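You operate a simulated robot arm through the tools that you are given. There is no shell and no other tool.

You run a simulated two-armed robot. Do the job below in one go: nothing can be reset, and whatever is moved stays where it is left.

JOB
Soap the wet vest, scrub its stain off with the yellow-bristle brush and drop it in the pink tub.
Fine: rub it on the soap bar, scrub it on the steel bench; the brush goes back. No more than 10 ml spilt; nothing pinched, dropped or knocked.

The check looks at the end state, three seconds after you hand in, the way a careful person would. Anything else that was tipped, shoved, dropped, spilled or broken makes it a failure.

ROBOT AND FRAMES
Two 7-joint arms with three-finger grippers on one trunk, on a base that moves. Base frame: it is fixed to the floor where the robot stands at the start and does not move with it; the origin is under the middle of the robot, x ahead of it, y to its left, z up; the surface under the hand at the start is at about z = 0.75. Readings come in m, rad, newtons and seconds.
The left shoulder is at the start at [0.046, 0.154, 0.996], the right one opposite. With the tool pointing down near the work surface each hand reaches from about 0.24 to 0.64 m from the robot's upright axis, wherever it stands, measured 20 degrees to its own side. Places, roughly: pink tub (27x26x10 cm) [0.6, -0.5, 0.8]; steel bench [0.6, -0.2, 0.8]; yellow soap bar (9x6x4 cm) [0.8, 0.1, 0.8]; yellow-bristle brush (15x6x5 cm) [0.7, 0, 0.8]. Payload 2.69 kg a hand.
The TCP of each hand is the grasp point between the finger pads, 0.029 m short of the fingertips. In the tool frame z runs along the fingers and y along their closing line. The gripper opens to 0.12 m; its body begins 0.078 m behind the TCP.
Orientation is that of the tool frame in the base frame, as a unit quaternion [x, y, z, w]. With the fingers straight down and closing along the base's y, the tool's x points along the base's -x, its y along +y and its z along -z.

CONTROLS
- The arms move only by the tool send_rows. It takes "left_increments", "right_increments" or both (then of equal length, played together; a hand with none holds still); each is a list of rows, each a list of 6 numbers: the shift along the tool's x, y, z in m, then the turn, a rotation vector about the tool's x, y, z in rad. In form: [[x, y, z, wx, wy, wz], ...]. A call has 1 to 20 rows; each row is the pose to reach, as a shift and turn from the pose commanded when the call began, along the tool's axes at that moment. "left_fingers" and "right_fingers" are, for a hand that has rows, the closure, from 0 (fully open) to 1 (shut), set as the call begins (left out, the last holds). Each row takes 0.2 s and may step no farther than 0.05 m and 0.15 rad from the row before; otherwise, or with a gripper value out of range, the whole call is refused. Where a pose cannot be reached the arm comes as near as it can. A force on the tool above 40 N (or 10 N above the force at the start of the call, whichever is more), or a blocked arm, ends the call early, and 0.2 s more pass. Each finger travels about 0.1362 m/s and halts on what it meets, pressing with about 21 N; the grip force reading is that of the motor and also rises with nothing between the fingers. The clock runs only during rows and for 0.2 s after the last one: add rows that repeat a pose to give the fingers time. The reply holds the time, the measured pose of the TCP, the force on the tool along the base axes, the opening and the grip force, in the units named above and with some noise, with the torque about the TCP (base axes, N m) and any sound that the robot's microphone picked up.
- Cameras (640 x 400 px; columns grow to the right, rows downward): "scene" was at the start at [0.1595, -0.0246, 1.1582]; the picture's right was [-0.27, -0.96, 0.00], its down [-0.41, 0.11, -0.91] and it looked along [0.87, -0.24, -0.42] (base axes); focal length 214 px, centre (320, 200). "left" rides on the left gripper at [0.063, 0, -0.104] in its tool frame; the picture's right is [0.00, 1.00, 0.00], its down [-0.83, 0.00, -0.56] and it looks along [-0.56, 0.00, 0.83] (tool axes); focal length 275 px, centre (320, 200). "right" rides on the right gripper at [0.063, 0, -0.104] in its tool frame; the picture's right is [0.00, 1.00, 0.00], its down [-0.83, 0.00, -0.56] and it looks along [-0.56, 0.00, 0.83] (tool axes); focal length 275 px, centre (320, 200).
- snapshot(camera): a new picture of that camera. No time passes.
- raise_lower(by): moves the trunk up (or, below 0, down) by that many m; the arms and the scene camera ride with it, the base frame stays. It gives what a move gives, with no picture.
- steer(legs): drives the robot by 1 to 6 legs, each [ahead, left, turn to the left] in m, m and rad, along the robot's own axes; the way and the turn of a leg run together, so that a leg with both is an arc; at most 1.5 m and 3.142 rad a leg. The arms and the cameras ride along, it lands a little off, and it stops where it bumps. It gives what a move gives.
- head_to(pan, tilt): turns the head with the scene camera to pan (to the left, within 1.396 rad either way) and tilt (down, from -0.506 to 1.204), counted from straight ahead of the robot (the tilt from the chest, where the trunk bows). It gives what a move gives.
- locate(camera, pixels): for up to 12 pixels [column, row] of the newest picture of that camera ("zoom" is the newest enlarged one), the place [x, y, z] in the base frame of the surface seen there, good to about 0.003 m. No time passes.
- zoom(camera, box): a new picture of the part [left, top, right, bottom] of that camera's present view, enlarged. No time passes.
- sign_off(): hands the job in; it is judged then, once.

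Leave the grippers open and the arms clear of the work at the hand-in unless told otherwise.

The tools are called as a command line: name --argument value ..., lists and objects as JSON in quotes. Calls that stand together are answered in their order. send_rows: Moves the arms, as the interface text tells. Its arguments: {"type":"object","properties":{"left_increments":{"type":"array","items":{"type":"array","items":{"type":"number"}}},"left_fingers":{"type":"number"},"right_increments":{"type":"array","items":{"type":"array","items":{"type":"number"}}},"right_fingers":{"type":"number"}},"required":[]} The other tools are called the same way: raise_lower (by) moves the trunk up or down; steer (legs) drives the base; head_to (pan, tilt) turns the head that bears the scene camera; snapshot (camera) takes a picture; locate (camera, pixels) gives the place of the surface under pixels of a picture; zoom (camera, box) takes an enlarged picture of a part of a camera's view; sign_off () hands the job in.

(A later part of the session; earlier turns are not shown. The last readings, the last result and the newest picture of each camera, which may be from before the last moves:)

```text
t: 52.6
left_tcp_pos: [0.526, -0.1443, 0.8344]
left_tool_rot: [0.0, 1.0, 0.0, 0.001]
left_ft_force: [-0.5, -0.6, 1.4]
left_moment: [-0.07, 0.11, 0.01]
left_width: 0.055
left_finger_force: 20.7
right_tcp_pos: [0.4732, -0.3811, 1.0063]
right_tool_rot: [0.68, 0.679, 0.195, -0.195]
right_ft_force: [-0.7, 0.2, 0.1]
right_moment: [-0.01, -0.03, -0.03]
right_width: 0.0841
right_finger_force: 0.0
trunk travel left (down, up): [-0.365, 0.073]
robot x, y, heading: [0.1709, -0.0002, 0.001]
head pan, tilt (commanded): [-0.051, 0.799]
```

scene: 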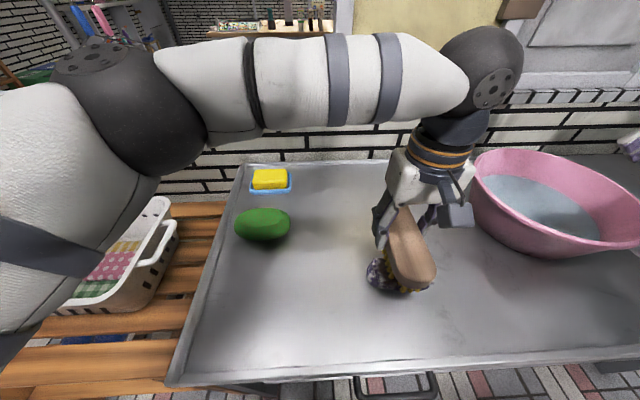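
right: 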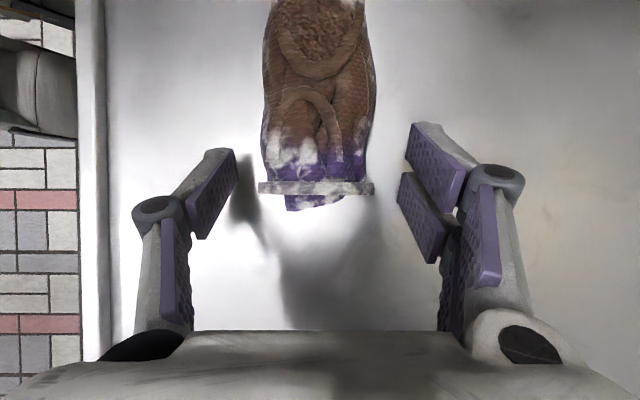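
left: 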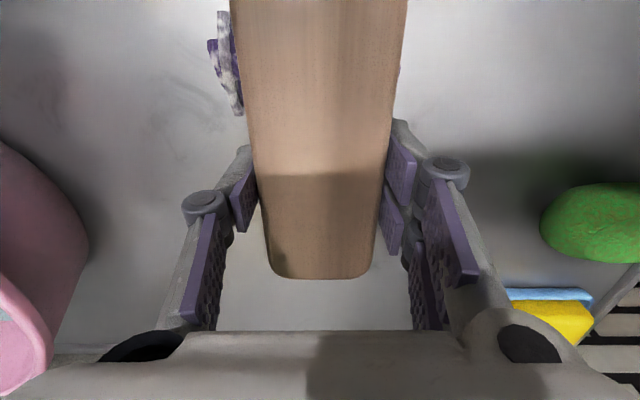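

Light contact (≈2.7 N). I try one short stroke, 1.5 cm along base y and back, and look whether the vest stays and the stain changes.

send_rows --left_increments '[[0, 0.0075, 0.0004, 0, 0, 0], [0, 0.015, 0.0004, 0, 0, 0], [0, 0.0075, 0.0004, 0, 0, 0], [0, 0, 0.0004, 0, 0, 0], [0, 0, 0.0004, 0, 0, 0]]'

zoom --camera "scene" --box '[350, 220, 460, 300]'

```text
t: 53.8
left_tcp_pos: [0.527, -0.1437, 0.835]
left_tool_rot: [0.0, 1.0, -0.001, 0.001]
left_ft_force: [-0.3, 4.6, 8.8]
left_moment: [0.01, 0.37, -0.18]
left_width: 0.0552
left_finger_force: 20.8
right_tcp_pos: [0.4728, -0.3809, 1.0066]
right_tool_rot: [0.679, 0.68, 0.195, -0.195]
right_ft_force: [-0.3, 0.2, 0.0]
right_moment: [-0.02, 0.03, 0.03]
right_width: 0.0841
right_finger_force: 0.0
trunk travel left (down, up): [-0.365, 0.073]
robot x, y, heading: [0.1741, 0.0004, 0.002]
head pan, tilt (commanded): [-0.051, 0.799]
```

```text
5.00 times, centred on (405, 260) of scene
```

zoom: 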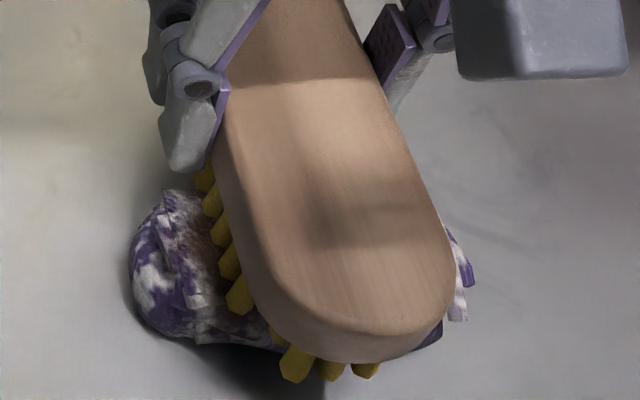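

The vest stays in place (contact ~10 N, sideways 4.6 N). I go on with a series of strokes, ±1.5–2 cm along y.

send_rows --left_increments '[[0, 0.01, 0, 0, 0, 0], [0, 0.02, 0, 0, 0, 0], [0, 0.01, 0, 0, 0, 0], [0, 0, 0, 0, 0, 0], [0, -0.01, 0, 0, 0, 0], [0, -0.015, 0, 0, 0, 0], [0, -0.005, 0, 0, 0, 0], [0, 0.01, 0, 0, 0, 0], [0, 0.02, 0, 0, 0, 0], [0, 0.01, 0, 0, 0, 0], [0, 0, 0, 0, 0, 0], [0, -0.01, 0, 0, 0, 0], [0, -0.015, 0, 0, 0, 0], [0, -0.005, 0, 0, 0, 0], [0, 0, 0, 0, 0, 0]]'

zoom --camera "scene" --box '[350, 220, 460, 300]'

```text
t: 57.0
left_tcp_pos: [0.5266, -0.1451, 0.8339]
left_tool_rot: [-0.001, 1.0, -0.001, 0.001]
left_ft_force: [0.3, -3.5, 7.0]
left_moment: [-0.34, 0.33, 0.19]
left_width: 0.0551
left_finger_force: 20.9
right_tcp_pos: [0.4719, -0.3826, 1.006]
right_tool_rot: [0.68, 0.679, 0.196, -0.195]
right_ft_force: [0.3, -0.7, 0.7]
right_moment: [0.03, 0.0, 0.0]
right_width: 0.0841
right_finger_force: 0.0
trunk travel left (down, up): [-0.365, 0.073]
robot x, y, heading: [0.1741, -0.0016, 0.002]
head pan, tilt (commanded): [-0.051, 0.799]
```

```text
5.00 times, centred on (405, 260) of scene
```

zoom: 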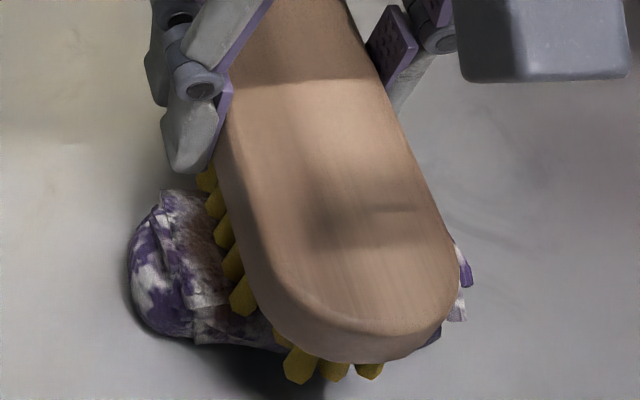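

The vest hasn't shifted. I lift the brush 6 cm and move it forward 9 cm to look at the stain.

send_rows --left_increments '[[0, 0, -0.03, 0, 0, 0], [0, 0, -0.06, 0, 0, 0], [-0.045, 0, -0.06, 0, 0, 0], [-0.09, 0, -0.06, 0, 0, 0], [-0.09, 0, -0.06, 0, 0, 0]]'

zoom --camera "scene" --box '[330, 200, 490, 310]'

```text
t: 58.2
left_tcp_pos: [0.6213, -0.1382, 0.8948]
left_tool_rot: [-0.007, 1.0, -0.005, 0.002]
left_ft_force: [-0.3, 0.2, -2.0]
left_moment: [0.04, -0.02, -0.02]
left_width: 0.0553
left_finger_force: 21.2
right_tcp_pos: [0.4726, -0.3828, 1.0058]
right_tool_rot: [0.68, 0.679, 0.196, -0.195]
right_ft_force: [-0.5, 0.2, -0.4]
right_moment: [0.04, -0.02, -0.03]
right_width: 0.0837
right_finger_force: 0.0
trunk travel left (down, up): [-0.365, 0.073]
robot x, y, heading: [0.171, -0.0011, -0.004]
head pan, tilt (commanded): [-0.051, 0.799]
```

```text
3.64 times, centred on (410, 255) of scene
```

zoom: 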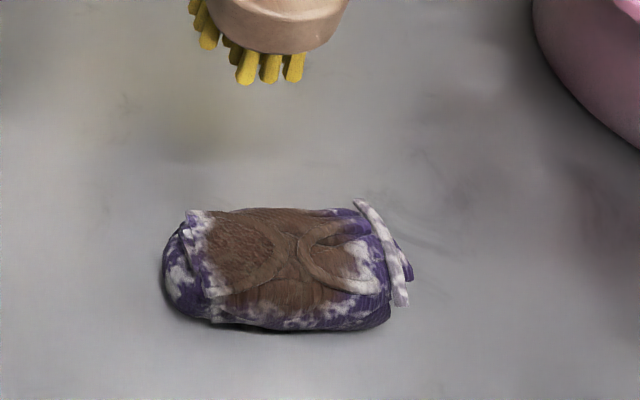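

The stain is still there. I check whether the vest shifted with the strokes by measuring it again, and compare.

locate --camera "zoom" --pixels '[[165, 275], [190, 215], [400, 300], [355, 205], [275, 215], [290, 260], [385, 300], [240, 320]]'

snapshot --camera "left"

snapshot --camera "scene"

```text
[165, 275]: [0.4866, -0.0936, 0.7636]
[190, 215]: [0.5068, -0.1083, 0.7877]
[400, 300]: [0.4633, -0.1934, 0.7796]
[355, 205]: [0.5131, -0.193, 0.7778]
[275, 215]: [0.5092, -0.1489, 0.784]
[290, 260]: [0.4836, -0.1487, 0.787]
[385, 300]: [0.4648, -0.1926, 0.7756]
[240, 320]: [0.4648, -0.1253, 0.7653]
```

```text
taken
```

left: 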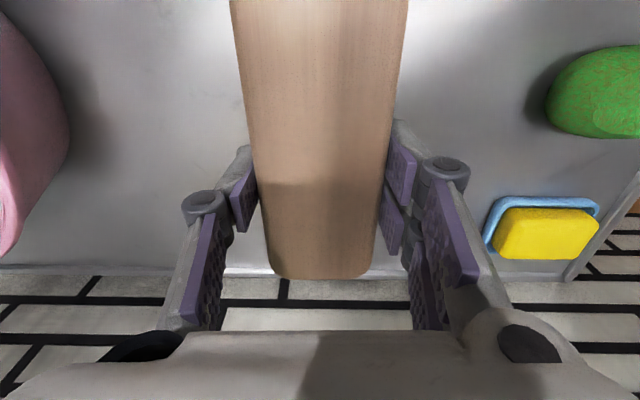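

```text
taken
```

scene: 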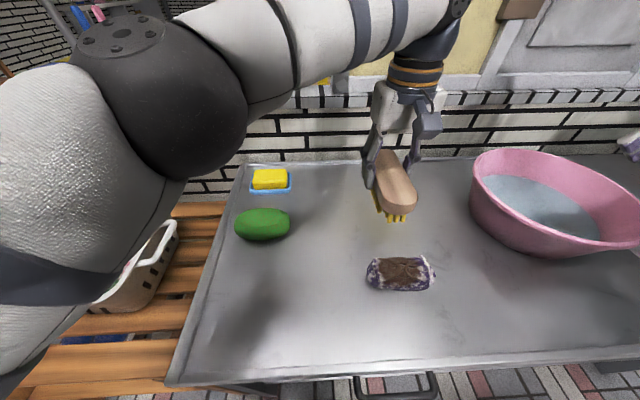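

The vest is where it was. I go back onto it and check at the far end of a stroke whether the brush slides over the vest or drags it along.

send_rows --left_increments '[[0.045, -0.003, 0, 0, 0, 0], [0.09, -0.006, 0, 0, 0, 0], [0.09, -0.006, 0.03, 0, 0, 0], [0.09, -0.006, 0.055, 0, 0, 0], [0.09, -0.006, 0.055, 0, 0, 0]]'

```text
t: 59.4
left_tcp_pos: [0.5264, -0.1508, 0.8381]
left_tool_rot: [-0.001, 1.0, -0.001, 0.001]
left_ft_force: [-1.2, 0.4, -2.0]
left_moment: [0.02, -0.02, 0.01]
left_width: 0.0551
left_finger_force: 20.3
right_tcp_pos: [0.4721, -0.3833, 1.0061]
right_tool_rot: [0.68, 0.68, 0.196, -0.194]
right_ft_force: [-0.5, 0.0, 0.1]
right_moment: [-0.02, -0.02, 0.0]
right_width: 0.084
right_finger_force: 0.1
trunk travel left (down, up): [-0.365, 0.073]
robot x, y, heading: [0.1745, -0.0022, 0.004]
head pan, tilt (commanded): [-0.051, 0.799]
```

I lower 5 mm onto the stain, then make a single stroke of +2 cm along y and stop there to look.

send_rows --left_increments '[[0, 0, 0.003, 0, 0, 0], [0, 0, 0.0052, 0, 0, 0], [0, 0, 0.0052, 0, 0, 0]]'

zoom --camera "scene" --box '[350, 220, 460, 300]'

send_rows --left_increments '[[0, 0.01, 0, 0, 0, 0], [0, 0.02, 0, 0, 0, 0], [0, 0.025, 0, 0, 0, 0]]'

zoom --camera "scene" --box '[350, 220, 460, 300]'

```text
t: 60.2
left_tcp_pos: [0.5258, -0.1495, 0.8355]
left_tool_rot: [0.0, 1.0, -0.001, 0.001]
left_ft_force: [-0.6, -0.1, 3.7]
left_moment: [-0.07, 0.2, 0.0]
left_width: 0.0551
left_finger_force: 21.3
right_tcp_pos: [0.4726, -0.3815, 1.0063]
right_tool_rot: [0.68, 0.68, 0.195, -0.194]
right_ft_force: [-0.9, 0.4, 0.2]
right_moment: [-0.01, 0.04, -0.02]
right_width: 0.0838
right_finger_force: 0.0
trunk travel left (down, up): [-0.365, 0.073]
robot x, y, heading: [0.1769, 0.0004, -0.001]
head pan, tilt (commanded): [-0.051, 0.799]
```

```text
5.00 times, centred on (405, 260) of scene
```

zoom: 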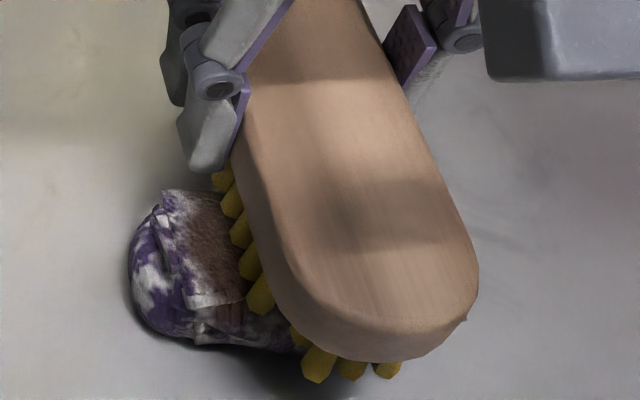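

```text
t: 61.0
left_tcp_pos: [0.5255, -0.1253, 0.8347]
left_tool_rot: [-0.001, 1.0, -0.001, 0.001]
left_ft_force: [-0.5, -2.0, 1.9]
left_moment: [-0.12, 0.17, 0.09]
left_width: 0.0551
left_finger_force: 20.9
right_tcp_pos: [0.4727, -0.3814, 1.0057]
right_tool_rot: [0.68, 0.68, 0.196, -0.194]
right_ft_force: [0.1, -0.3, -1.0]
right_moment: [0.04, 0.0, 0.01]
right_width: 0.0844
right_finger_force: 0.2
trunk travel left (down, up): [-0.365, 0.073]
robot x, y, heading: [0.1744, -0.0009, 0.002]
head pan, tilt (commanded): [-0.051, 0.799]
```

```text
5.00 times, centred on (405, 260) of scene
```

zoom: 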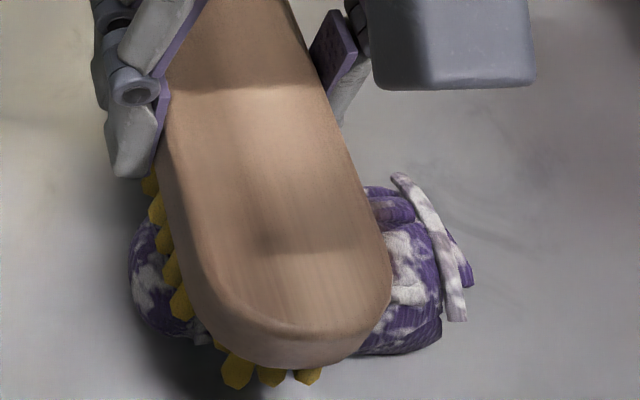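

The vest stays put and the bristles slide over it, so the strokes count. I continue with longer strokes, 4 cm back and forth across the whole stain (y −0.125…−0.165), slightly firmer by 0.3 mm.

send_rows --left_increments '[[0, -0.013, 0.0003, 0, 0, 0], [0, -0.027, 0.0003, 0, 0, 0], [0, -0.04, 0.0003, 0, 0, 0], [0, -0.027, 0.0003, 0, 0, 0], [0, -0.013, 0.0003, 0, 0, 0], [0, 0, 0.0003, 0, 0, 0], [0, -0.013, 0.0003, 0, 0, 0], [0, -0.027, 0.0003, 0, 0, 0], [0, -0.04, 0.0003, 0, 0, 0], [0, -0.027, 0.0003, 0, 0, 0], [0, -0.013, 0.0003, 0, 0, 0], [0, 0, 0.0003, 0, 0, 0], [0, -0.013, 0.0003, 0, 0, 0], [0, -0.027, 0.0003, 0, 0, 0], [0, -0.04, 0.0003, 0, 0, 0], [0, -0.027, 0.0003, 0, 0, 0], [0, -0.02, 0.0003, 0, 0, 0]]'

zoom --camera "scene" --box '[350, 220, 460, 300]'

```text
t: 64.6
left_tcp_pos: [0.5272, -0.1461, 0.8337]
left_tool_rot: [0.0, 1.0, -0.001, 0.0]
left_ft_force: [0.7, -1.4, 2.0]
left_moment: [-0.12, 0.09, 0.07]
left_width: 0.055
left_finger_force: 20.9
right_tcp_pos: [0.4717, -0.3824, 1.0055]
right_tool_rot: [0.68, 0.68, 0.195, -0.195]
right_ft_force: [-0.8, -0.2, 0.3]
right_moment: [-0.03, -0.03, -0.05]
right_width: 0.0841
right_finger_force: 0.1
trunk travel left (down, up): [-0.365, 0.073]
robot x, y, heading: [0.1768, -0.0014, 0.001]
head pan, tilt (commanded): [-0.051, 0.799]
```

```text
5.00 times, centred on (405, 260) of scene
```

zoom: 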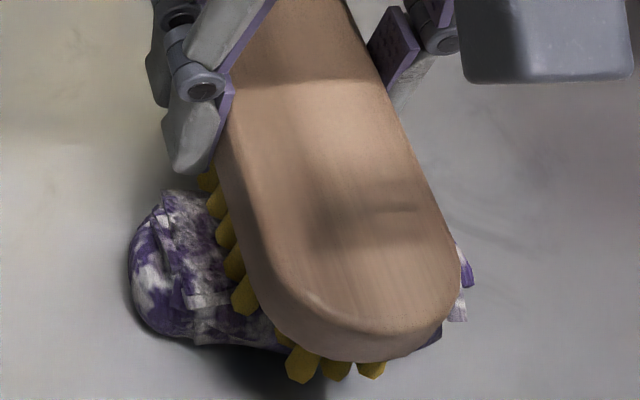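

The visible left part is now nearly free of brown. I lift the brush 6 cm and move it aside to look.

send_rows --left_increments '[[0, 0, -0.03, 0, 0, 0], [0, 0, -0.06, 0, 0, 0], [-0.045, 0, -0.06, 0, 0, 0], [-0.085, 0, -0.06, 0, 0, 0], [-0.085, 0, -0.06, 0, 0, 0]]'

zoom --camera "scene" --box '[330, 200, 490, 310]'

```text
t: 65.8
left_tcp_pos: [0.6145, -0.1414, 0.8943]
left_tool_rot: [-0.006, 1.0, -0.003, 0.0]
left_ft_force: [-0.4, -0.3, -0.8]
left_moment: [0.05, -0.01, 0.02]
left_width: 0.0551
left_finger_force: 20.7
right_tcp_pos: [0.4728, -0.3826, 1.0054]
right_tool_rot: [0.68, 0.68, 0.195, -0.195]
right_ft_force: [0.0, 0.3, -0.1]
right_moment: [-0.01, -0.02, 0.01]
right_width: 0.084
right_finger_force: 0.0
trunk travel left (down, up): [-0.365, 0.073]
robot x, y, heading: [0.1769, 0.0043, 0.003]
head pan, tilt (commanded): [-0.051, 0.799]
```

```text
3.64 times, centred on (410, 255) of scene
```

zoom: 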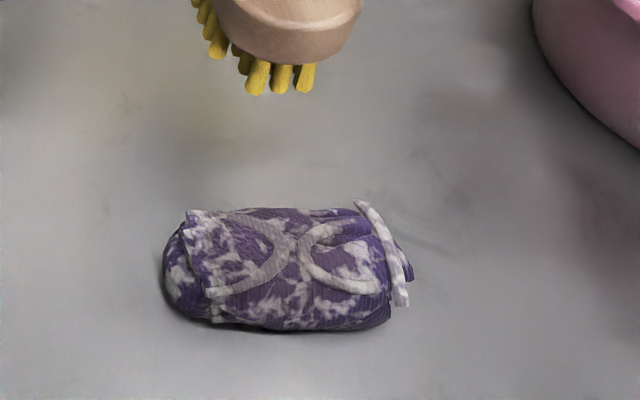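

The brown is gone or nearly so. To be sure, I give it one more round of the same strokes and compare.

send_rows --left_increments '[[0.04, -0.002, 0, 0, 0, 0], [0.085, -0.004, 0, 0, 0, 0], [0.085, -0.004, 0.03, 0, 0, 0], [0.085, -0.004, 0.055, 0, 0, 0], [0.085, -0.004, 0.0605, 0, 0, 0], [0.085, -0.004, 0.0605, 0, 0, 0]]'

send_rows --left_increments '[[0, 0.012, 0.0002, 0, 0, 0], [0, 0.024, 0.0002, 0, 0, 0], [0, 0.012, 0.0002, 0, 0, 0], [0, 0, 0.0002, 0, 0, 0], [0, -0.012, 0.0002, 0, 0, 0], [0, -0.02, 0.0002, 0, 0, 0], [0, -0.008, 0.0002, 0, 0, 0], [0, 0.006, 0.0002, 0, 0, 0], [0, 0.02, 0.0002, 0, 0, 0], [0, 0.024, 0.0002, 0, 0, 0], [0, 0.012, 0.0002, 0, 0, 0], [0, 0, 0.0002, 0, 0, 0], [0, -0.012, 0.0002, 0, 0, 0], [0, -0.02, 0.0002, 0, 0, 0], [0, -0.008, 0.0002, 0, 0, 0], [0, 0.006, 0.0002, 0, 0, 0], [0, 0.02, 0.0002, 0, 0, 0], [0, 0.008, 0.0002, 0, 0, 0], [0, 0, 0.0002, 0, 0, 0]]'

```text
t: 67.2
left_tcp_pos: [0.5263, -0.151, 0.8335]
left_tool_rot: [-0.001, 1.0, -0.001, 0.0]
left_ft_force: [-0.2, 0.2, 2.2]
left_moment: [-0.06, 0.17, -0.04]
left_width: 0.0551
left_finger_force: 20.9
right_tcp_pos: [0.4721, -0.3831, 1.0057]
right_tool_rot: [0.68, 0.679, 0.196, -0.194]
right_ft_force: [-1.7, -0.3, -0.3]
right_moment: [0.04, 0.0, 0.01]
right_width: 0.0839
right_finger_force: 0.0
trunk travel left (down, up): [-0.365, 0.073]
robot x, y, heading: [0.1771, 0.0011, -0.001]
head pan, tilt (commanded): [-0.051, 0.799]
```

```text
t: 71.2
left_tcp_pos: [0.5258, -0.1503, 0.8329]
left_tool_rot: [-0.001, 1.0, 0.0, 0.001]
left_ft_force: [-0.8, -0.8, -1.7]
left_moment: [-0.05, 0.01, -0.01]
left_width: 0.0552
left_finger_force: 21.1
right_tcp_pos: [0.4718, -0.382, 1.0052]
right_tool_rot: [0.679, 0.68, 0.196, -0.195]
right_ft_force: [0.0, 0.0, 0.0]
right_moment: [-0.01, -0.02, 0.0]
right_width: 0.084
right_finger_force: 0.1
trunk travel left (down, up): [-0.365, 0.073]
robot x, y, heading: [0.1732, 0.0014, -0.003]
head pan, tilt (commanded): [-0.051, 0.799]
```

At the end the force fell to the brush's weight, so contact faded. I lift the brush and look at both vest and brush.

send_rows --left_increments '[[0, 0, -0.03, 0, 0, 0], [0, 0, -0.065, 0, 0, 0], [-0.045, 0, -0.065, 0, 0, 0], [-0.085, 0, -0.065, 0, 0, 0], [-0.085, 0, -0.065, 0, 0, 0], [-0.085, 0, -0.065, 0, 0, 0]]'

zoom --camera "scene" --box '[330, 200, 490, 310]'

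snapshot --camera "left"

snapshot --camera "scene"

```text
t: 72.6
left_tcp_pos: [0.6036, -0.146, 0.8979]
left_tool_rot: [-0.005, 1.0, -0.003, 0.001]
left_ft_force: [-0.7, 0.1, -0.9]
left_moment: [-0.02, -0.02, -0.03]
left_width: 0.0552
left_finger_force: 20.7
left hand out of reach, approached as far as the arm can: row 4, 5, 6
right_tcp_pos: [0.4716, -0.3817, 1.0058]
right_tool_rot: [0.679, 0.68, 0.195, -0.195]
right_ft_force: [-0.2, -0.5, -0.3]
right_moment: [-0.01, 0.01, -0.04]
right_width: 0.0838
right_finger_force: 0.2
trunk travel left (down, up): [-0.365, 0.073]
robot x, y, heading: [0.1722, 0.0006, -0.002]
head pan, tilt (commanded): [-0.051, 0.799]
```

```text
3.64 times, centred on (410, 255) of scene
```

zoom: 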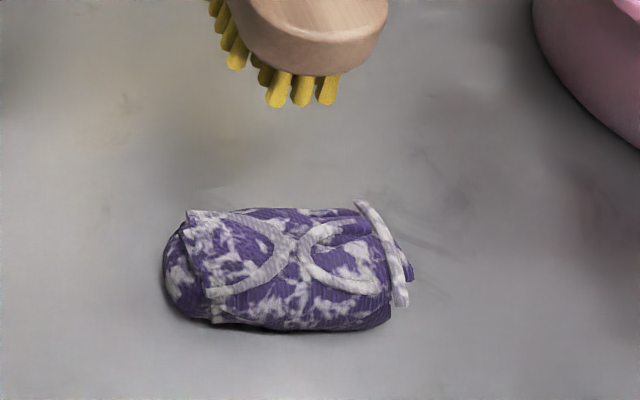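

```text
taken
```

left: 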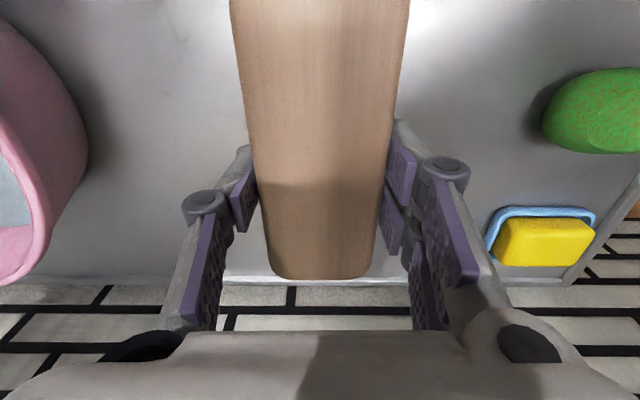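

```text
taken
```

scene: 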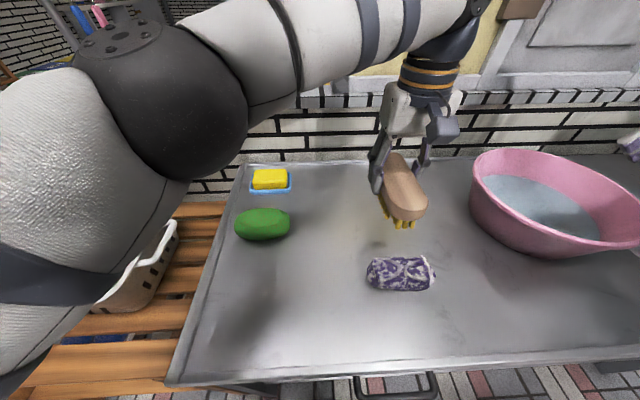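

The stain is gone: the vest shows clear purple with white suds. Now the brush goes back. I move the left hand back up over its old place in stages, first toward [0.65,−0.05,0.90].

send_rows --left_increments '[[0, 0.035, 0, 0, 0, 0], [0, 0.07, 0, 0, 0, 0], [-0.02, 0.1, 0, 0, 0, 0], [-0.045, 0.108, 0, 0, 0, 0], [-0.07, 0.108, 0, 0, 0, 0], [-0.09, 0.108, 0, 0, 0, 0], [-0.09, 0.108, 0, 0, 0, 0], [-0.09, 0.108, 0, 0, 0, 0]]'

snapshot --camera "left"

```text
t: 74.4
left_tcp_pos: [0.691, -0.0441, 0.8973]
left_tool_rot: [0.0, 1.0, -0.002, 0.001]
left_ft_force: [-0.4, -0.4, -0.6]
left_moment: [-0.02, -0.01, 0.01]
left_width: 0.0552
left_finger_force: 20.9
right_tcp_pos: [0.4725, -0.3819, 1.0066]
right_tool_rot: [0.68, 0.679, 0.196, -0.195]
right_ft_force: [0.6, 0.2, -0.6]
right_moment: [0.01, 0.0, 0.03]
right_width: 0.0838
right_finger_force: 0.0
trunk travel left (down, up): [-0.365, 0.073]
robot x, y, heading: [0.1725, -0.0019, 0.002]
head pan, tilt (commanded): [-0.051, 0.799]
```

```text
taken
```

left: 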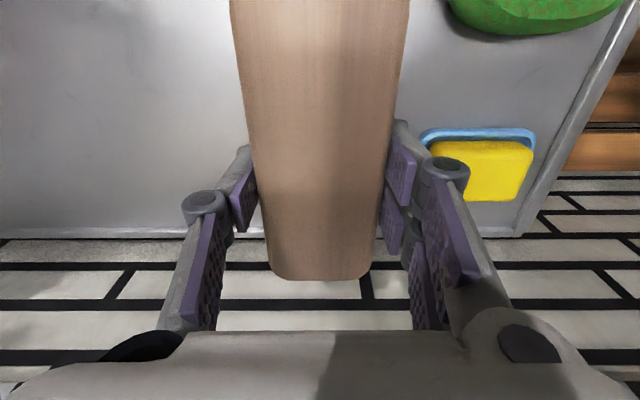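

The hand is at [0.691,−0.044]; the return spot is [0.7015,−0.042]. I correct that and lower to ~8 mm above the bench-rest height.

send_rows --left_increments '[[-0.005, 0.001, 0.01, 0, 0, 0], [-0.0095, 0.0015, 0.03, 0, 0, 0], [-0.0095, 0.0015, 0.06, 0, 0, 0], [-0.0095, 0.0015, 0.092, 0, 0, 0], [-0.0095, 0.0015, 0.092, 0, 0, 0]]'

snapshot --camera "left"

zoom --camera "scene" --box '[220, 80, 400, 220]'

```text
t: 75.6
left_tcp_pos: [0.7011, -0.0401, 0.8053]
left_tool_rot: [0.0, 1.0, 0.0, 0.001]
left_ft_force: [-0.1, 0.2, -1.0]
left_moment: [0.01, -0.03, 0.0]
left_width: 0.0551
left_finger_force: 20.9
right_tcp_pos: [0.4714, -0.3826, 1.0052]
right_tool_rot: [0.68, 0.68, 0.195, -0.194]
right_ft_force: [-0.4, -0.1, 0.4]
right_moment: [0.02, -0.03, 0.03]
right_width: 0.084
right_finger_force: 0.1
trunk travel left (down, up): [-0.365, 0.073]
robot x, y, heading: [0.1743, -0.0016, 0.0]
head pan, tilt (commanded): [-0.051, 0.799]
```

```text
taken
```

left: 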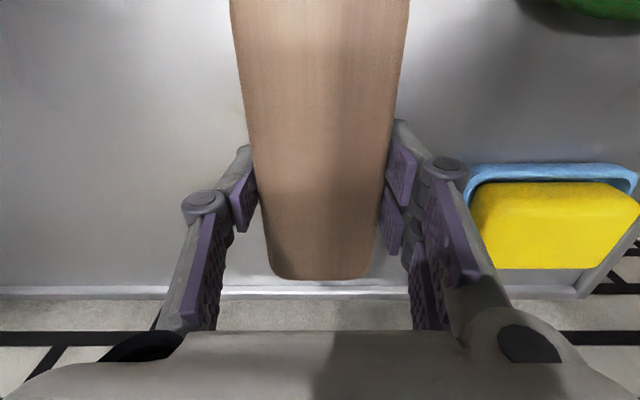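

```text
2.86 times, centred on (310, 150) of scene
```

zoom: 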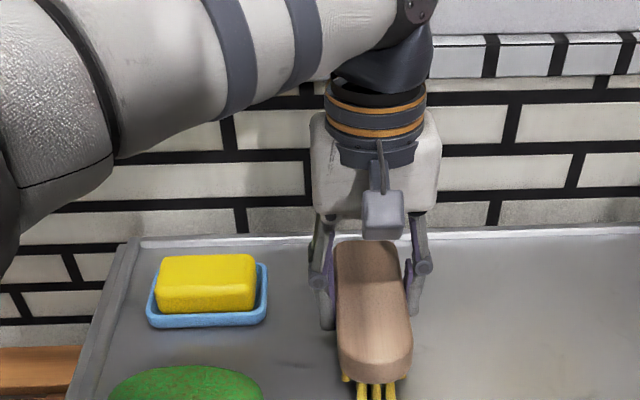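

Over its spot, ~8 mm up. I lower 6 mm and then creep.

send_rows --left_increments '[[0, -0.001, 0.003, 0, 0, 0], [0, -0.001, 0.006, 0, 0, 0], [0, -0.001, 0.006, 0, 0, 0]]'

send_rows --left_increments '[[0, 0, 0.0013, 0, 0, 0], [0, 0, 0.0013, 0, 0, 0]]'

```text
t: 76.4
left_tcp_pos: [0.7009, -0.0424, 0.8003]
left_tool_rot: [-0.001, 1.0, -0.001, 0.0]
left_ft_force: [-0.4, 0.6, -1.9]
left_moment: [-0.03, -0.05, -0.01]
left_width: 0.0553
left_finger_force: 21.5
right_tcp_pos: [0.472, -0.3824, 1.0059]
right_tool_rot: [0.68, 0.679, 0.196, -0.194]
right_ft_force: [1.1, 0.1, 0.5]
right_moment: [0.01, 0.0, 0.01]
right_width: 0.0839
right_finger_force: 0.1
trunk travel left (down, up): [-0.365, 0.073]
robot x, y, heading: [0.1747, -0.0023, -0.001]
head pan, tilt (commanded): [-0.051, 0.799]
```

```text
t: 77.0
left_tcp_pos: [0.7008, -0.0413, 0.7981]
left_tool_rot: [-0.001, 1.0, -0.002, 0.001]
left_ft_force: [-0.1, -0.7, -0.7]
left_moment: [0.0, 0.01, -0.02]
left_width: 0.0549
left_finger_force: 20.9
right_tcp_pos: [0.4719, -0.3823, 1.0049]
right_tool_rot: [0.68, 0.68, 0.196, -0.195]
right_ft_force: [-0.4, 0.3, 0.1]
right_moment: [0.01, 0.02, -0.01]
right_width: 0.084
right_finger_force: 0.0
trunk travel left (down, up): [-0.365, 0.073]
robot x, y, heading: [0.178, -0.0008, 0.003]
head pan, tilt (commanded): [-0.051, 0.799]
```

Another millimetre and a bit.

send_rows --left_increments '[[0, 0, 0.0012, 0, 0, 0], [0, 0, 0.0012, 0, 0, 0]]'

```text
t: 77.6
left_tcp_pos: [0.6999, -0.0417, 0.7973]
left_tool_rot: [-0.001, 1.0, -0.001, 0.0]
left_ft_force: [0.2, 0.1, 2.1]
left_moment: [0.06, -0.2, 0.0]
left_width: 0.0549
left_finger_force: 21.0
right_tcp_pos: [0.4725, -0.3825, 1.0068]
right_tool_rot: [0.68, 0.68, 0.195, -0.194]
right_ft_force: [0.7, 0.9, -0.5]
right_moment: [0.02, -0.01, -0.01]
right_width: 0.084
right_finger_force: 0.0
trunk travel left (down, up): [-0.365, 0.073]
robot x, y, heading: [0.1753, 0.0004, -0.0]
head pan, tilt (commanded): [-0.051, 0.799]
```

The bristles touch the bench (≈3 N, at the far end first). I lower 0.5 mm more and open the left fingers to ~8 cm.

send_rows --left_increments '[[0, 0, 0.0005, 0, 0, 0], [0, 0, 0.0005, 0, 0, 0]]'

send_rows --left_increments '[[0, 0, 0, 0, 0, 0], [0, 0, 0, 0, 0, 0], [0, 0, 0, 0, 0, 0]]' --left_fingers 0.32

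snapshot --camera "left"

```text
t: 78.2
left_tcp_pos: [0.7006, -0.0413, 0.7967]
left_tool_rot: [0.0, 1.0, -0.001, 0.002]
left_ft_force: [1.9, -0.4, 5.4]
left_moment: [0.14, -0.51, -0.02]
left_width: 0.0547
left_finger_force: 20.5
right_tcp_pos: [0.4728, -0.3829, 1.0064]
right_tool_rot: [0.68, 0.679, 0.196, -0.195]
right_ft_force: [0.4, -0.7, -0.1]
right_moment: [0.02, -0.03, -0.01]
right_width: 0.084
right_finger_force: 0.1
trunk travel left (down, up): [-0.365, 0.073]
robot x, y, heading: [0.1749, -0.0034, -0.002]
head pan, tilt (commanded): [-0.051, 0.799]
```

```text
t: 79.0
left_tcp_pos: [0.7003, -0.0415, 0.7966]
left_tool_rot: [-0.001, 1.0, -0.001, 0.001]
left_ft_force: [-0.5, -0.3, -0.8]
left_moment: [0.0, 0.01, 0.04]
left_width: 0.0814
left_finger_force: 0.1
right_tcp_pos: [0.4726, -0.381, 1.0069]
right_tool_rot: [0.68, 0.68, 0.195, -0.195]
right_ft_force: [0.1, -0.2, -0.1]
right_moment: [0.01, 0.01, -0.01]
right_width: 0.084
right_finger_force: 0.1
trunk travel left (down, up): [-0.365, 0.073]
robot x, y, heading: [0.1764, 0.0014, 0.002]
head pan, tilt (commanded): [-0.051, 0.799]
```

```text
taken
```

left: 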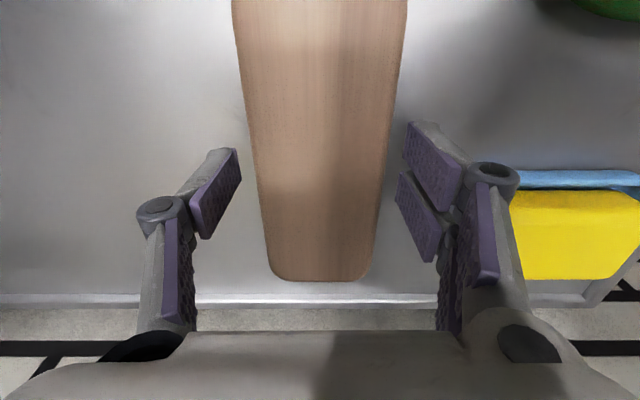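

Released cleanly. I raise the left hand straight up, then take it back to the left.

send_rows --left_increments '[[0, 0, -0.02, 0, 0, 0], [0, 0, -0.06, 0, 0, 0], [0, 0, -0.1, 0, 0, 0], [0, 0, -0.13, 0, 0, 0], [0.03, 0.03, -0.14, 0, 0, 0], [0.06, 0.065, -0.15, 0, 0, 0], [0.09, 0.1, -0.16, 0, 0, 0], [0.115, 0.14, -0.17, 0, 0, 0], [0.14, 0.18, -0.18, 0, 0, 0], [0.165, 0.22, -0.19, 0, 0, 0], [0.19, 0.26, -0.2, 0, 0, 0], [0.21, 0.3, -0.21, 0, 0, 0], [0.22, 0.31, -0.22, 0, 0, 0]]'

snapshot --camera "scene"

snapshot --camera "right"

```text
t: 81.8
left_tcp_pos: [0.4786, 0.2689, 1.0165]
left_tool_rot: [-0.001, 1.0, -0.001, 0.001]
left_ft_force: [0.7, 0.0, 0.9]
left_moment: [-0.01, -0.01, 0.04]
left_width: 0.0816
left_finger_force: 0.0
left hand out of reach, approached as far as the arm can: row 4
right_tcp_pos: [0.472, -0.3824, 1.006]
right_tool_rot: [0.68, 0.679, 0.196, -0.194]
right_ft_force: [-0.3, 0.3, -0.3]
right_moment: [-0.03, 0.0, 0.0]
right_width: 0.0839
right_finger_force: 0.0
trunk travel left (down, up): [-0.365, 0.073]
robot x, y, heading: [0.1737, -0.0022, 0.001]
head pan, tilt (commanded): [-0.051, 0.799]
```

```text
taken
```

scene: 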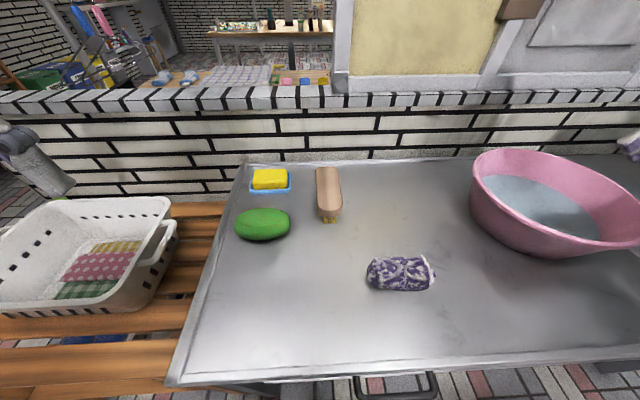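

```text
taken
```

right: 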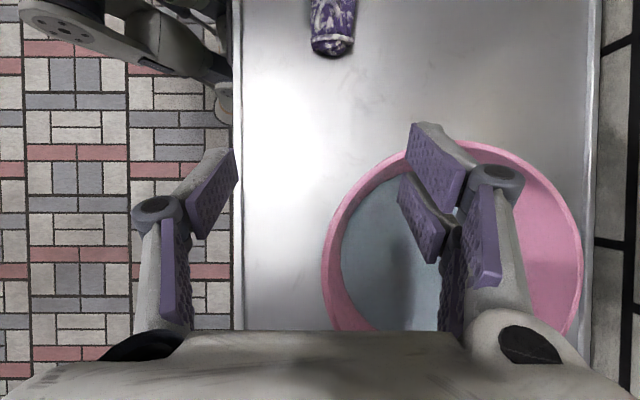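

Brush is back on its spot. I check the brush place, the vest's present outline, and the tub in the scene and right pictures.

zoom --camera "scene" --box '[230, 150, 450, 300]'

locate --camera "right" --pixels '[[325, 260], [450, 145], [545, 185], [582, 250], [360, 190], [345, 320], [390, 200], [400, 290], [560, 320], [332, 45], [313, 40], [353, 38]]'

```text
2.67 times, centred on (340, 225) of scene
```

zoom: 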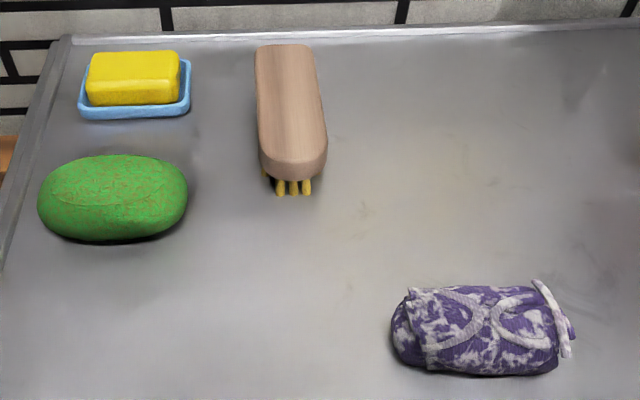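

```text
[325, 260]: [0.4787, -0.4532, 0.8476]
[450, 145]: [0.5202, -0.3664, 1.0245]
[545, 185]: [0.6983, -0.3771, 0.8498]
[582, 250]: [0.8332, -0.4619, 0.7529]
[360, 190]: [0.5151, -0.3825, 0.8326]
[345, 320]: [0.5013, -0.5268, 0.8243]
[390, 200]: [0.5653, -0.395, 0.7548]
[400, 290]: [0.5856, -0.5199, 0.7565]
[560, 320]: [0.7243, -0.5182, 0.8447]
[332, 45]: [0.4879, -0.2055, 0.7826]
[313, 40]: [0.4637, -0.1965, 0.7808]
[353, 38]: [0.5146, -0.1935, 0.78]
```

locate --camera "zoom" --pixels '[[285, 55], [258, 60], [312, 60], [290, 165], [262, 150], [325, 150], [393, 340], [410, 290], [567, 350], [540, 285], [80, 115], [188, 112]]'

```text
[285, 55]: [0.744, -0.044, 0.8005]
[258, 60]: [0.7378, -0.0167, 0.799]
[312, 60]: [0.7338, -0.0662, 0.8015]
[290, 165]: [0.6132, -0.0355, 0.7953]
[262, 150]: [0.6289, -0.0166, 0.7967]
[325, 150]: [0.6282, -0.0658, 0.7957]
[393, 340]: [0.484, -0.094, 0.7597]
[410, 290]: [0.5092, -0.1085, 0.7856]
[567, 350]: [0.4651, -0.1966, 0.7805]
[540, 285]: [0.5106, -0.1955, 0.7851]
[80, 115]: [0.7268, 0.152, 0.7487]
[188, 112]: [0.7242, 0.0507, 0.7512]
```

Brush edges match the start (y −0.017…−0.066, near end x 0.613) and the vest hasn't moved. Tub: rim circle about [0.61,−0.47], radius 0.13, rim z 0.848, water surface z≈0.756. The right hand now goes to the pre-grasp for the vest, [0.490,−0.244,0.863].

send_rows --right_increments '[[0.0082, 0.0036, 0.0389, 0, 0, 0], [0.0165, 0.0072, 0.0778, 0, 0, 0], [0.0247, 0.0108, 0.1166, 0, 0, 0], [0.033, 0.0144, 0.1555, 0, 0, 0], [0.0412, 0.018, 0.1944, 0, 0, 0], [0.0412, 0.018, 0.1944, 0, 0, 0]]' --right_fingers 0.15

snapshot --camera "right"

```text
t: 83.2
left_tcp_pos: [0.479, 0.2668, 1.0153]
left_tool_rot: [-0.001, 1.0, 0.0, 0.001]
left_ft_force: [0.7, 0.7, -0.3]
left_moment: [0.04, -0.01, 0.0]
left_width: 0.0816
left_finger_force: 0.0
right_tcp_pos: [0.4889, -0.2441, 0.8633]
right_tool_rot: [0.68, 0.679, 0.195, -0.195]
right_ft_force: [-0.6, 0.3, -0.9]
right_moment: [0.02, 0.01, -0.01]
right_width: 0.1019
right_finger_force: 0.1
trunk travel left (down, up): [-0.365, 0.073]
robot x, y, heading: [0.1697, 0.001, -0.002]
head pan, tilt (commanded): [-0.051, 0.799]
```

```text
taken
```

right: 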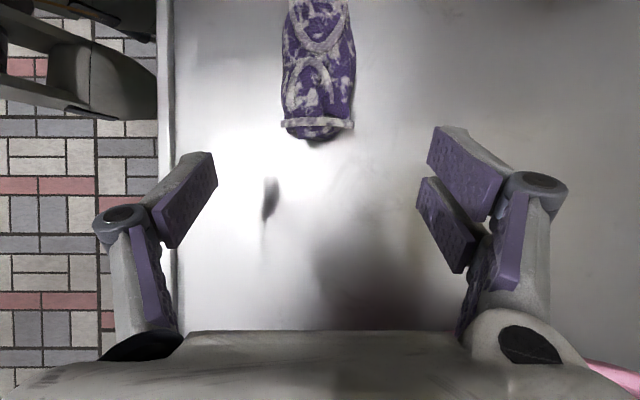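

The vest is clean from this side too. I approach along the fingers to [0.490,−0.196,0.788] and close.

send_rows --right_increments '[[0, 0.001, 0.03, 0, 0, 0], [0, 0.001, 0.06, 0, 0, 0], [0.0005, 0.001, 0.08, 0, 0, 0], [0.0005, 0.001, 0.0895, 0, 0, 0], [0.0005, 0.001, 0.0895, 0, 0, 0]]'

send_rows --right_increments '[[0, 0, 0, 0, 0, 0], [0, 0, 0, 0, 0, 0], [0, 0, 0, 0, 0, 0], [0, 0, 0, 0, 0, 0]]' --right_fingers 0.66

snapshot --camera "right"

```text
t: 84.4
left_tcp_pos: [0.4796, 0.2675, 1.0164]
left_tool_rot: [0.0, 1.0, -0.001, 0.001]
left_ft_force: [0.8, 0.0, 0.6]
left_moment: [-0.01, -0.01, 0.01]
left_width: 0.0817
left_finger_force: 0.1
right_tcp_pos: [0.491, -0.197, 0.7864]
right_tool_rot: [0.68, 0.68, 0.195, -0.194]
right_ft_force: [-0.2, 0.2, 0.0]
right_moment: [-0.01, -0.02, 0.03]
right_width: 0.102
right_finger_force: 0.1
trunk travel left (down, up): [-0.365, 0.073]
robot x, y, heading: [0.1763, -0.0013, 0.002]
head pan, tilt (commanded): [-0.051, 0.799]
```

```text
t: 85.4
left_tcp_pos: [0.4781, 0.2684, 1.0145]
left_tool_rot: [-0.001, 1.0, -0.001, 0.0]
left_ft_force: [0.3, -0.2, 0.0]
left_moment: [0.02, -0.01, 0.01]
left_width: 0.0813
left_finger_force: 0.1
right_tcp_pos: [0.4911, -0.1966, 0.7869]
right_tool_rot: [0.68, 0.679, 0.196, -0.195]
right_ft_force: [0.5, 0.9, 4.0]
right_moment: [0.11, 0.08, -0.06]
right_width: 0.0479
right_finger_force: 20.7
trunk travel left (down, up): [-0.365, 0.073]
robot x, y, heading: [0.1759, 0.0009, 0.003]
head pan, tilt (commanded): [-0.051, 0.799]
```

```text
taken
```

right: 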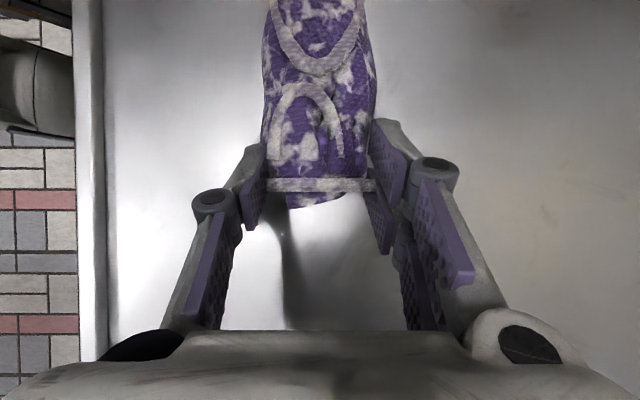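

The vest is gripped (0.048 m, 21 N). I lift it straight up 16 cm, well above the tub rim, and look at the tub's water line.

send_rows --right_increments '[[0.0106, 0, -0.017, 0, 0, 0], [0.0265, 0, -0.0424, 0, 0, 0], [0.0424, 0, -0.0678, 0, 0, 0], [0.0583, 0, -0.0933, 0, 0, 0], [0.0742, 0, -0.1187, 0, 0, 0], [0.0848, 0, -0.1357, 0, 0, 0], [0.0848, 0, -0.1357, 0, 0, 0]]'

zoom --camera "scene" --box '[440, 120, 640, 280]'

snapshot --camera "right"

```text
t: 87.0
left_tcp_pos: [0.4793, 0.2679, 1.0151]
left_tool_rot: [-0.002, 1.0, -0.001, 0.001]
left_ft_force: [0.3, -0.7, 0.2]
left_moment: [0.01, 0.02, 0.03]
left_width: 0.0816
left_finger_force: 0.0
right_tcp_pos: [0.4912, -0.1968, 0.9477]
right_tool_rot: [0.68, 0.68, 0.196, -0.195]
right_ft_force: [0.3, 0.3, -2.3]
right_moment: [-0.07, -0.05, 0.01]
right_width: 0.0484
right_finger_force: 21.0
trunk travel left (down, up): [-0.365, 0.073]
robot x, y, heading: [0.176, -0.0003, -0.002]
head pan, tilt (commanded): [-0.051, 0.799]
```

```text
2.50 times, centred on (540, 200) of scene
```

zoom: 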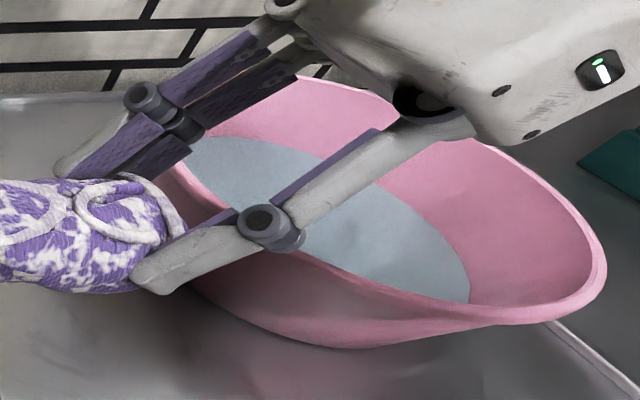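

```text
taken
```

right: 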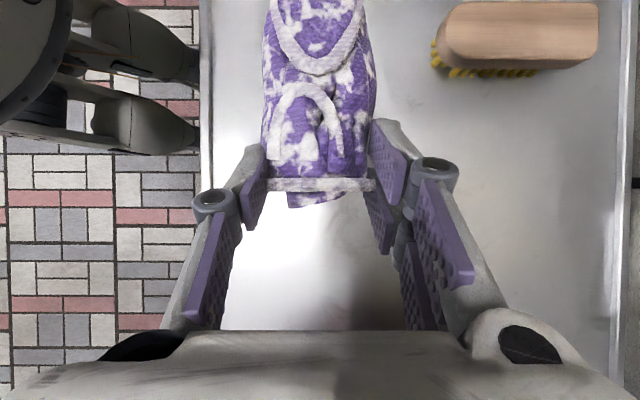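

I measure the water line in the tub: (460,265), (400,190), (200,145), and surface points.

locate --camera "zoom" --pixels '[[466, 275], [430, 220], [405, 190], [210, 140], [260, 150], [440, 260], [400, 250], [250, 180], [480, 240], [605, 270], [330, 85], [345, 345]]'

```text
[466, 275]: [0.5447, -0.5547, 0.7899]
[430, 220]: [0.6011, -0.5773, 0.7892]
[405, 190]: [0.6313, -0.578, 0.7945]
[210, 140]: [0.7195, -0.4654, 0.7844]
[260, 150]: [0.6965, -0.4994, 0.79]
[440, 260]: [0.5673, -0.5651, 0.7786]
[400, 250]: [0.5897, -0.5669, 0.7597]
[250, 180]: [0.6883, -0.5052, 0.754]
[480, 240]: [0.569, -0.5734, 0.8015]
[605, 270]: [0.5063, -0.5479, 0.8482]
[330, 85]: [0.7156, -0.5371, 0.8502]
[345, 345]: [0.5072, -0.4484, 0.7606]
```

The water line is at z≈0.79 (bottom 0.754, rim 0.848), so I will set the vest into the water, not drop it. To reach the tub with this hand tilt I back off 5 cm and drive 18 cm to the right, with the vest held high (bottom at 0.91).

steer --legs '[[-0.05, 0.0, 0.0], [0.0, -0.18, 0.0]]'

head_to --pan -0.3 --tilt 0.75

snapshot --camera "scene"

snapshot --camera "right"

```text
t: 89.5
left_tcp_pos: [0.4302, 0.0888, 1.0156]
left_tool_rot: [0.0, 1.0, -0.001, 0.001]
left_ft_force: [-0.1, -1.4, -0.1]
left_moment: [0.0, -0.02, -0.03]
left_width: 0.0816
left_finger_force: 0.1
right_tcp_pos: [0.4418, -0.3756, 0.9465]
right_tool_rot: [0.679, 0.68, 0.195, -0.196]
right_ft_force: [-0.2, -0.2, -2.5]
right_moment: [-0.1, 0.02, 0.0]
right_width: 0.0483
right_finger_force: 21.6
trunk travel left (down, up): [-0.365, 0.073]
robot x, y, heading: [0.1229, -0.1752, 0.002]
head pan, tilt (commanded): [-0.051, 0.799]
```

```text
t: 90.3
left_tcp_pos: [0.4294, 0.088, 1.0172]
left_tool_rot: [0.0, 1.0, -0.001, 0.001]
left_ft_force: [0.5, 0.6, -0.6]
left_moment: [0.0, 0.02, 0.0]
left_width: 0.082
left_finger_force: 0.1
right_tcp_pos: [0.4408, -0.3754, 0.947]
right_tool_rot: [0.679, 0.68, 0.194, -0.195]
right_ft_force: [0.0, -0.1, -1.8]
right_moment: [-0.07, 0.01, 0.01]
right_width: 0.0481
right_finger_force: 20.9
trunk travel left (down, up): [-0.365, 0.073]
robot x, y, heading: [0.1232, -0.177, 0.0]
head pan, tilt (commanded): [-0.3, 0.75]
```

```text
taken
```

scene: 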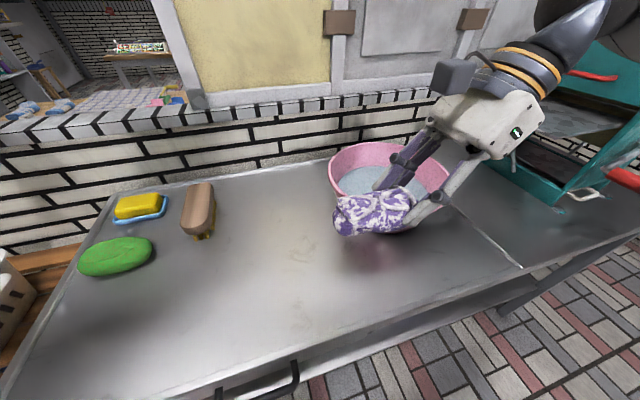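

```text
taken
```

right: 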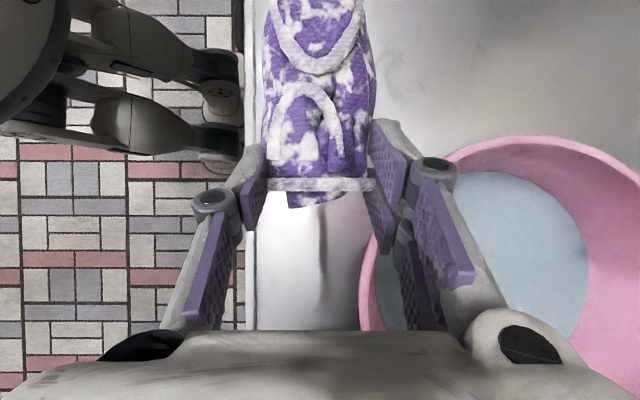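

The hand is near the tub. A teal cabinet with red handles stands at the right; I measure it and the tub before moving the arm over.

locate --camera "scene" --pixels '[[470, 155], [585, 195], [490, 175], [555, 175], [620, 180], [600, 125], [600, 75], [580, 45], [345, 150], [440, 195], [390, 230], [333, 165]]'

head_to --pan -0.75 --tilt 0.6

snapshot --camera "scene"

```text
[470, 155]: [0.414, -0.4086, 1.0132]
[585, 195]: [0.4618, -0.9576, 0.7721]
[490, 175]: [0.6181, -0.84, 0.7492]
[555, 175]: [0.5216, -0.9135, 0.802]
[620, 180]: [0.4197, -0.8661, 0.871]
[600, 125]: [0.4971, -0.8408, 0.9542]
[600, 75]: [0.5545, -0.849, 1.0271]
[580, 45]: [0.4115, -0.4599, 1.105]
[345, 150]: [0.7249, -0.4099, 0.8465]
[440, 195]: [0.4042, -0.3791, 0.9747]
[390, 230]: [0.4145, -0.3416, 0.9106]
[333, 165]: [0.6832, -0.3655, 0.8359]
```

```text
t: 91.2
left_tcp_pos: [0.4289, 0.0881, 1.0162]
left_tool_rot: [0.0, 1.0, -0.001, 0.0]
left_ft_force: [0.8, 0.3, -0.4]
left_moment: [-0.01, -0.02, -0.02]
left_width: 0.0814
left_finger_force: 0.1
right_tcp_pos: [0.4413, -0.3763, 0.9474]
right_tool_rot: [0.68, 0.679, 0.195, -0.195]
right_ft_force: [-0.6, 0.5, -1.2]
right_moment: [-0.07, 0.01, -0.01]
right_width: 0.0484
right_finger_force: 20.8
trunk travel left (down, up): [-0.365, 0.073]
robot x, y, heading: [0.1232, -0.1782, -0.001]
head pan, tilt (commanded): [-0.75, 0.6]
```

```text
taken
```

scene: 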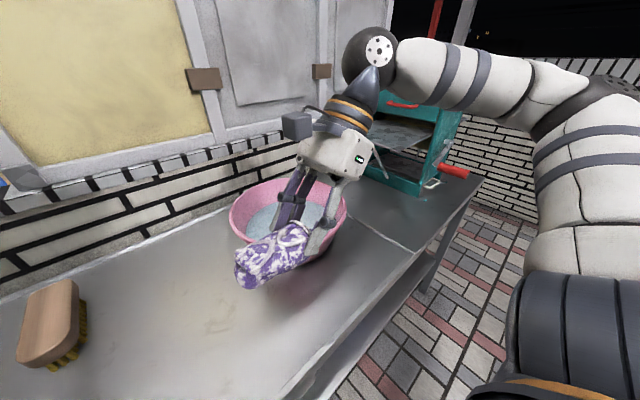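

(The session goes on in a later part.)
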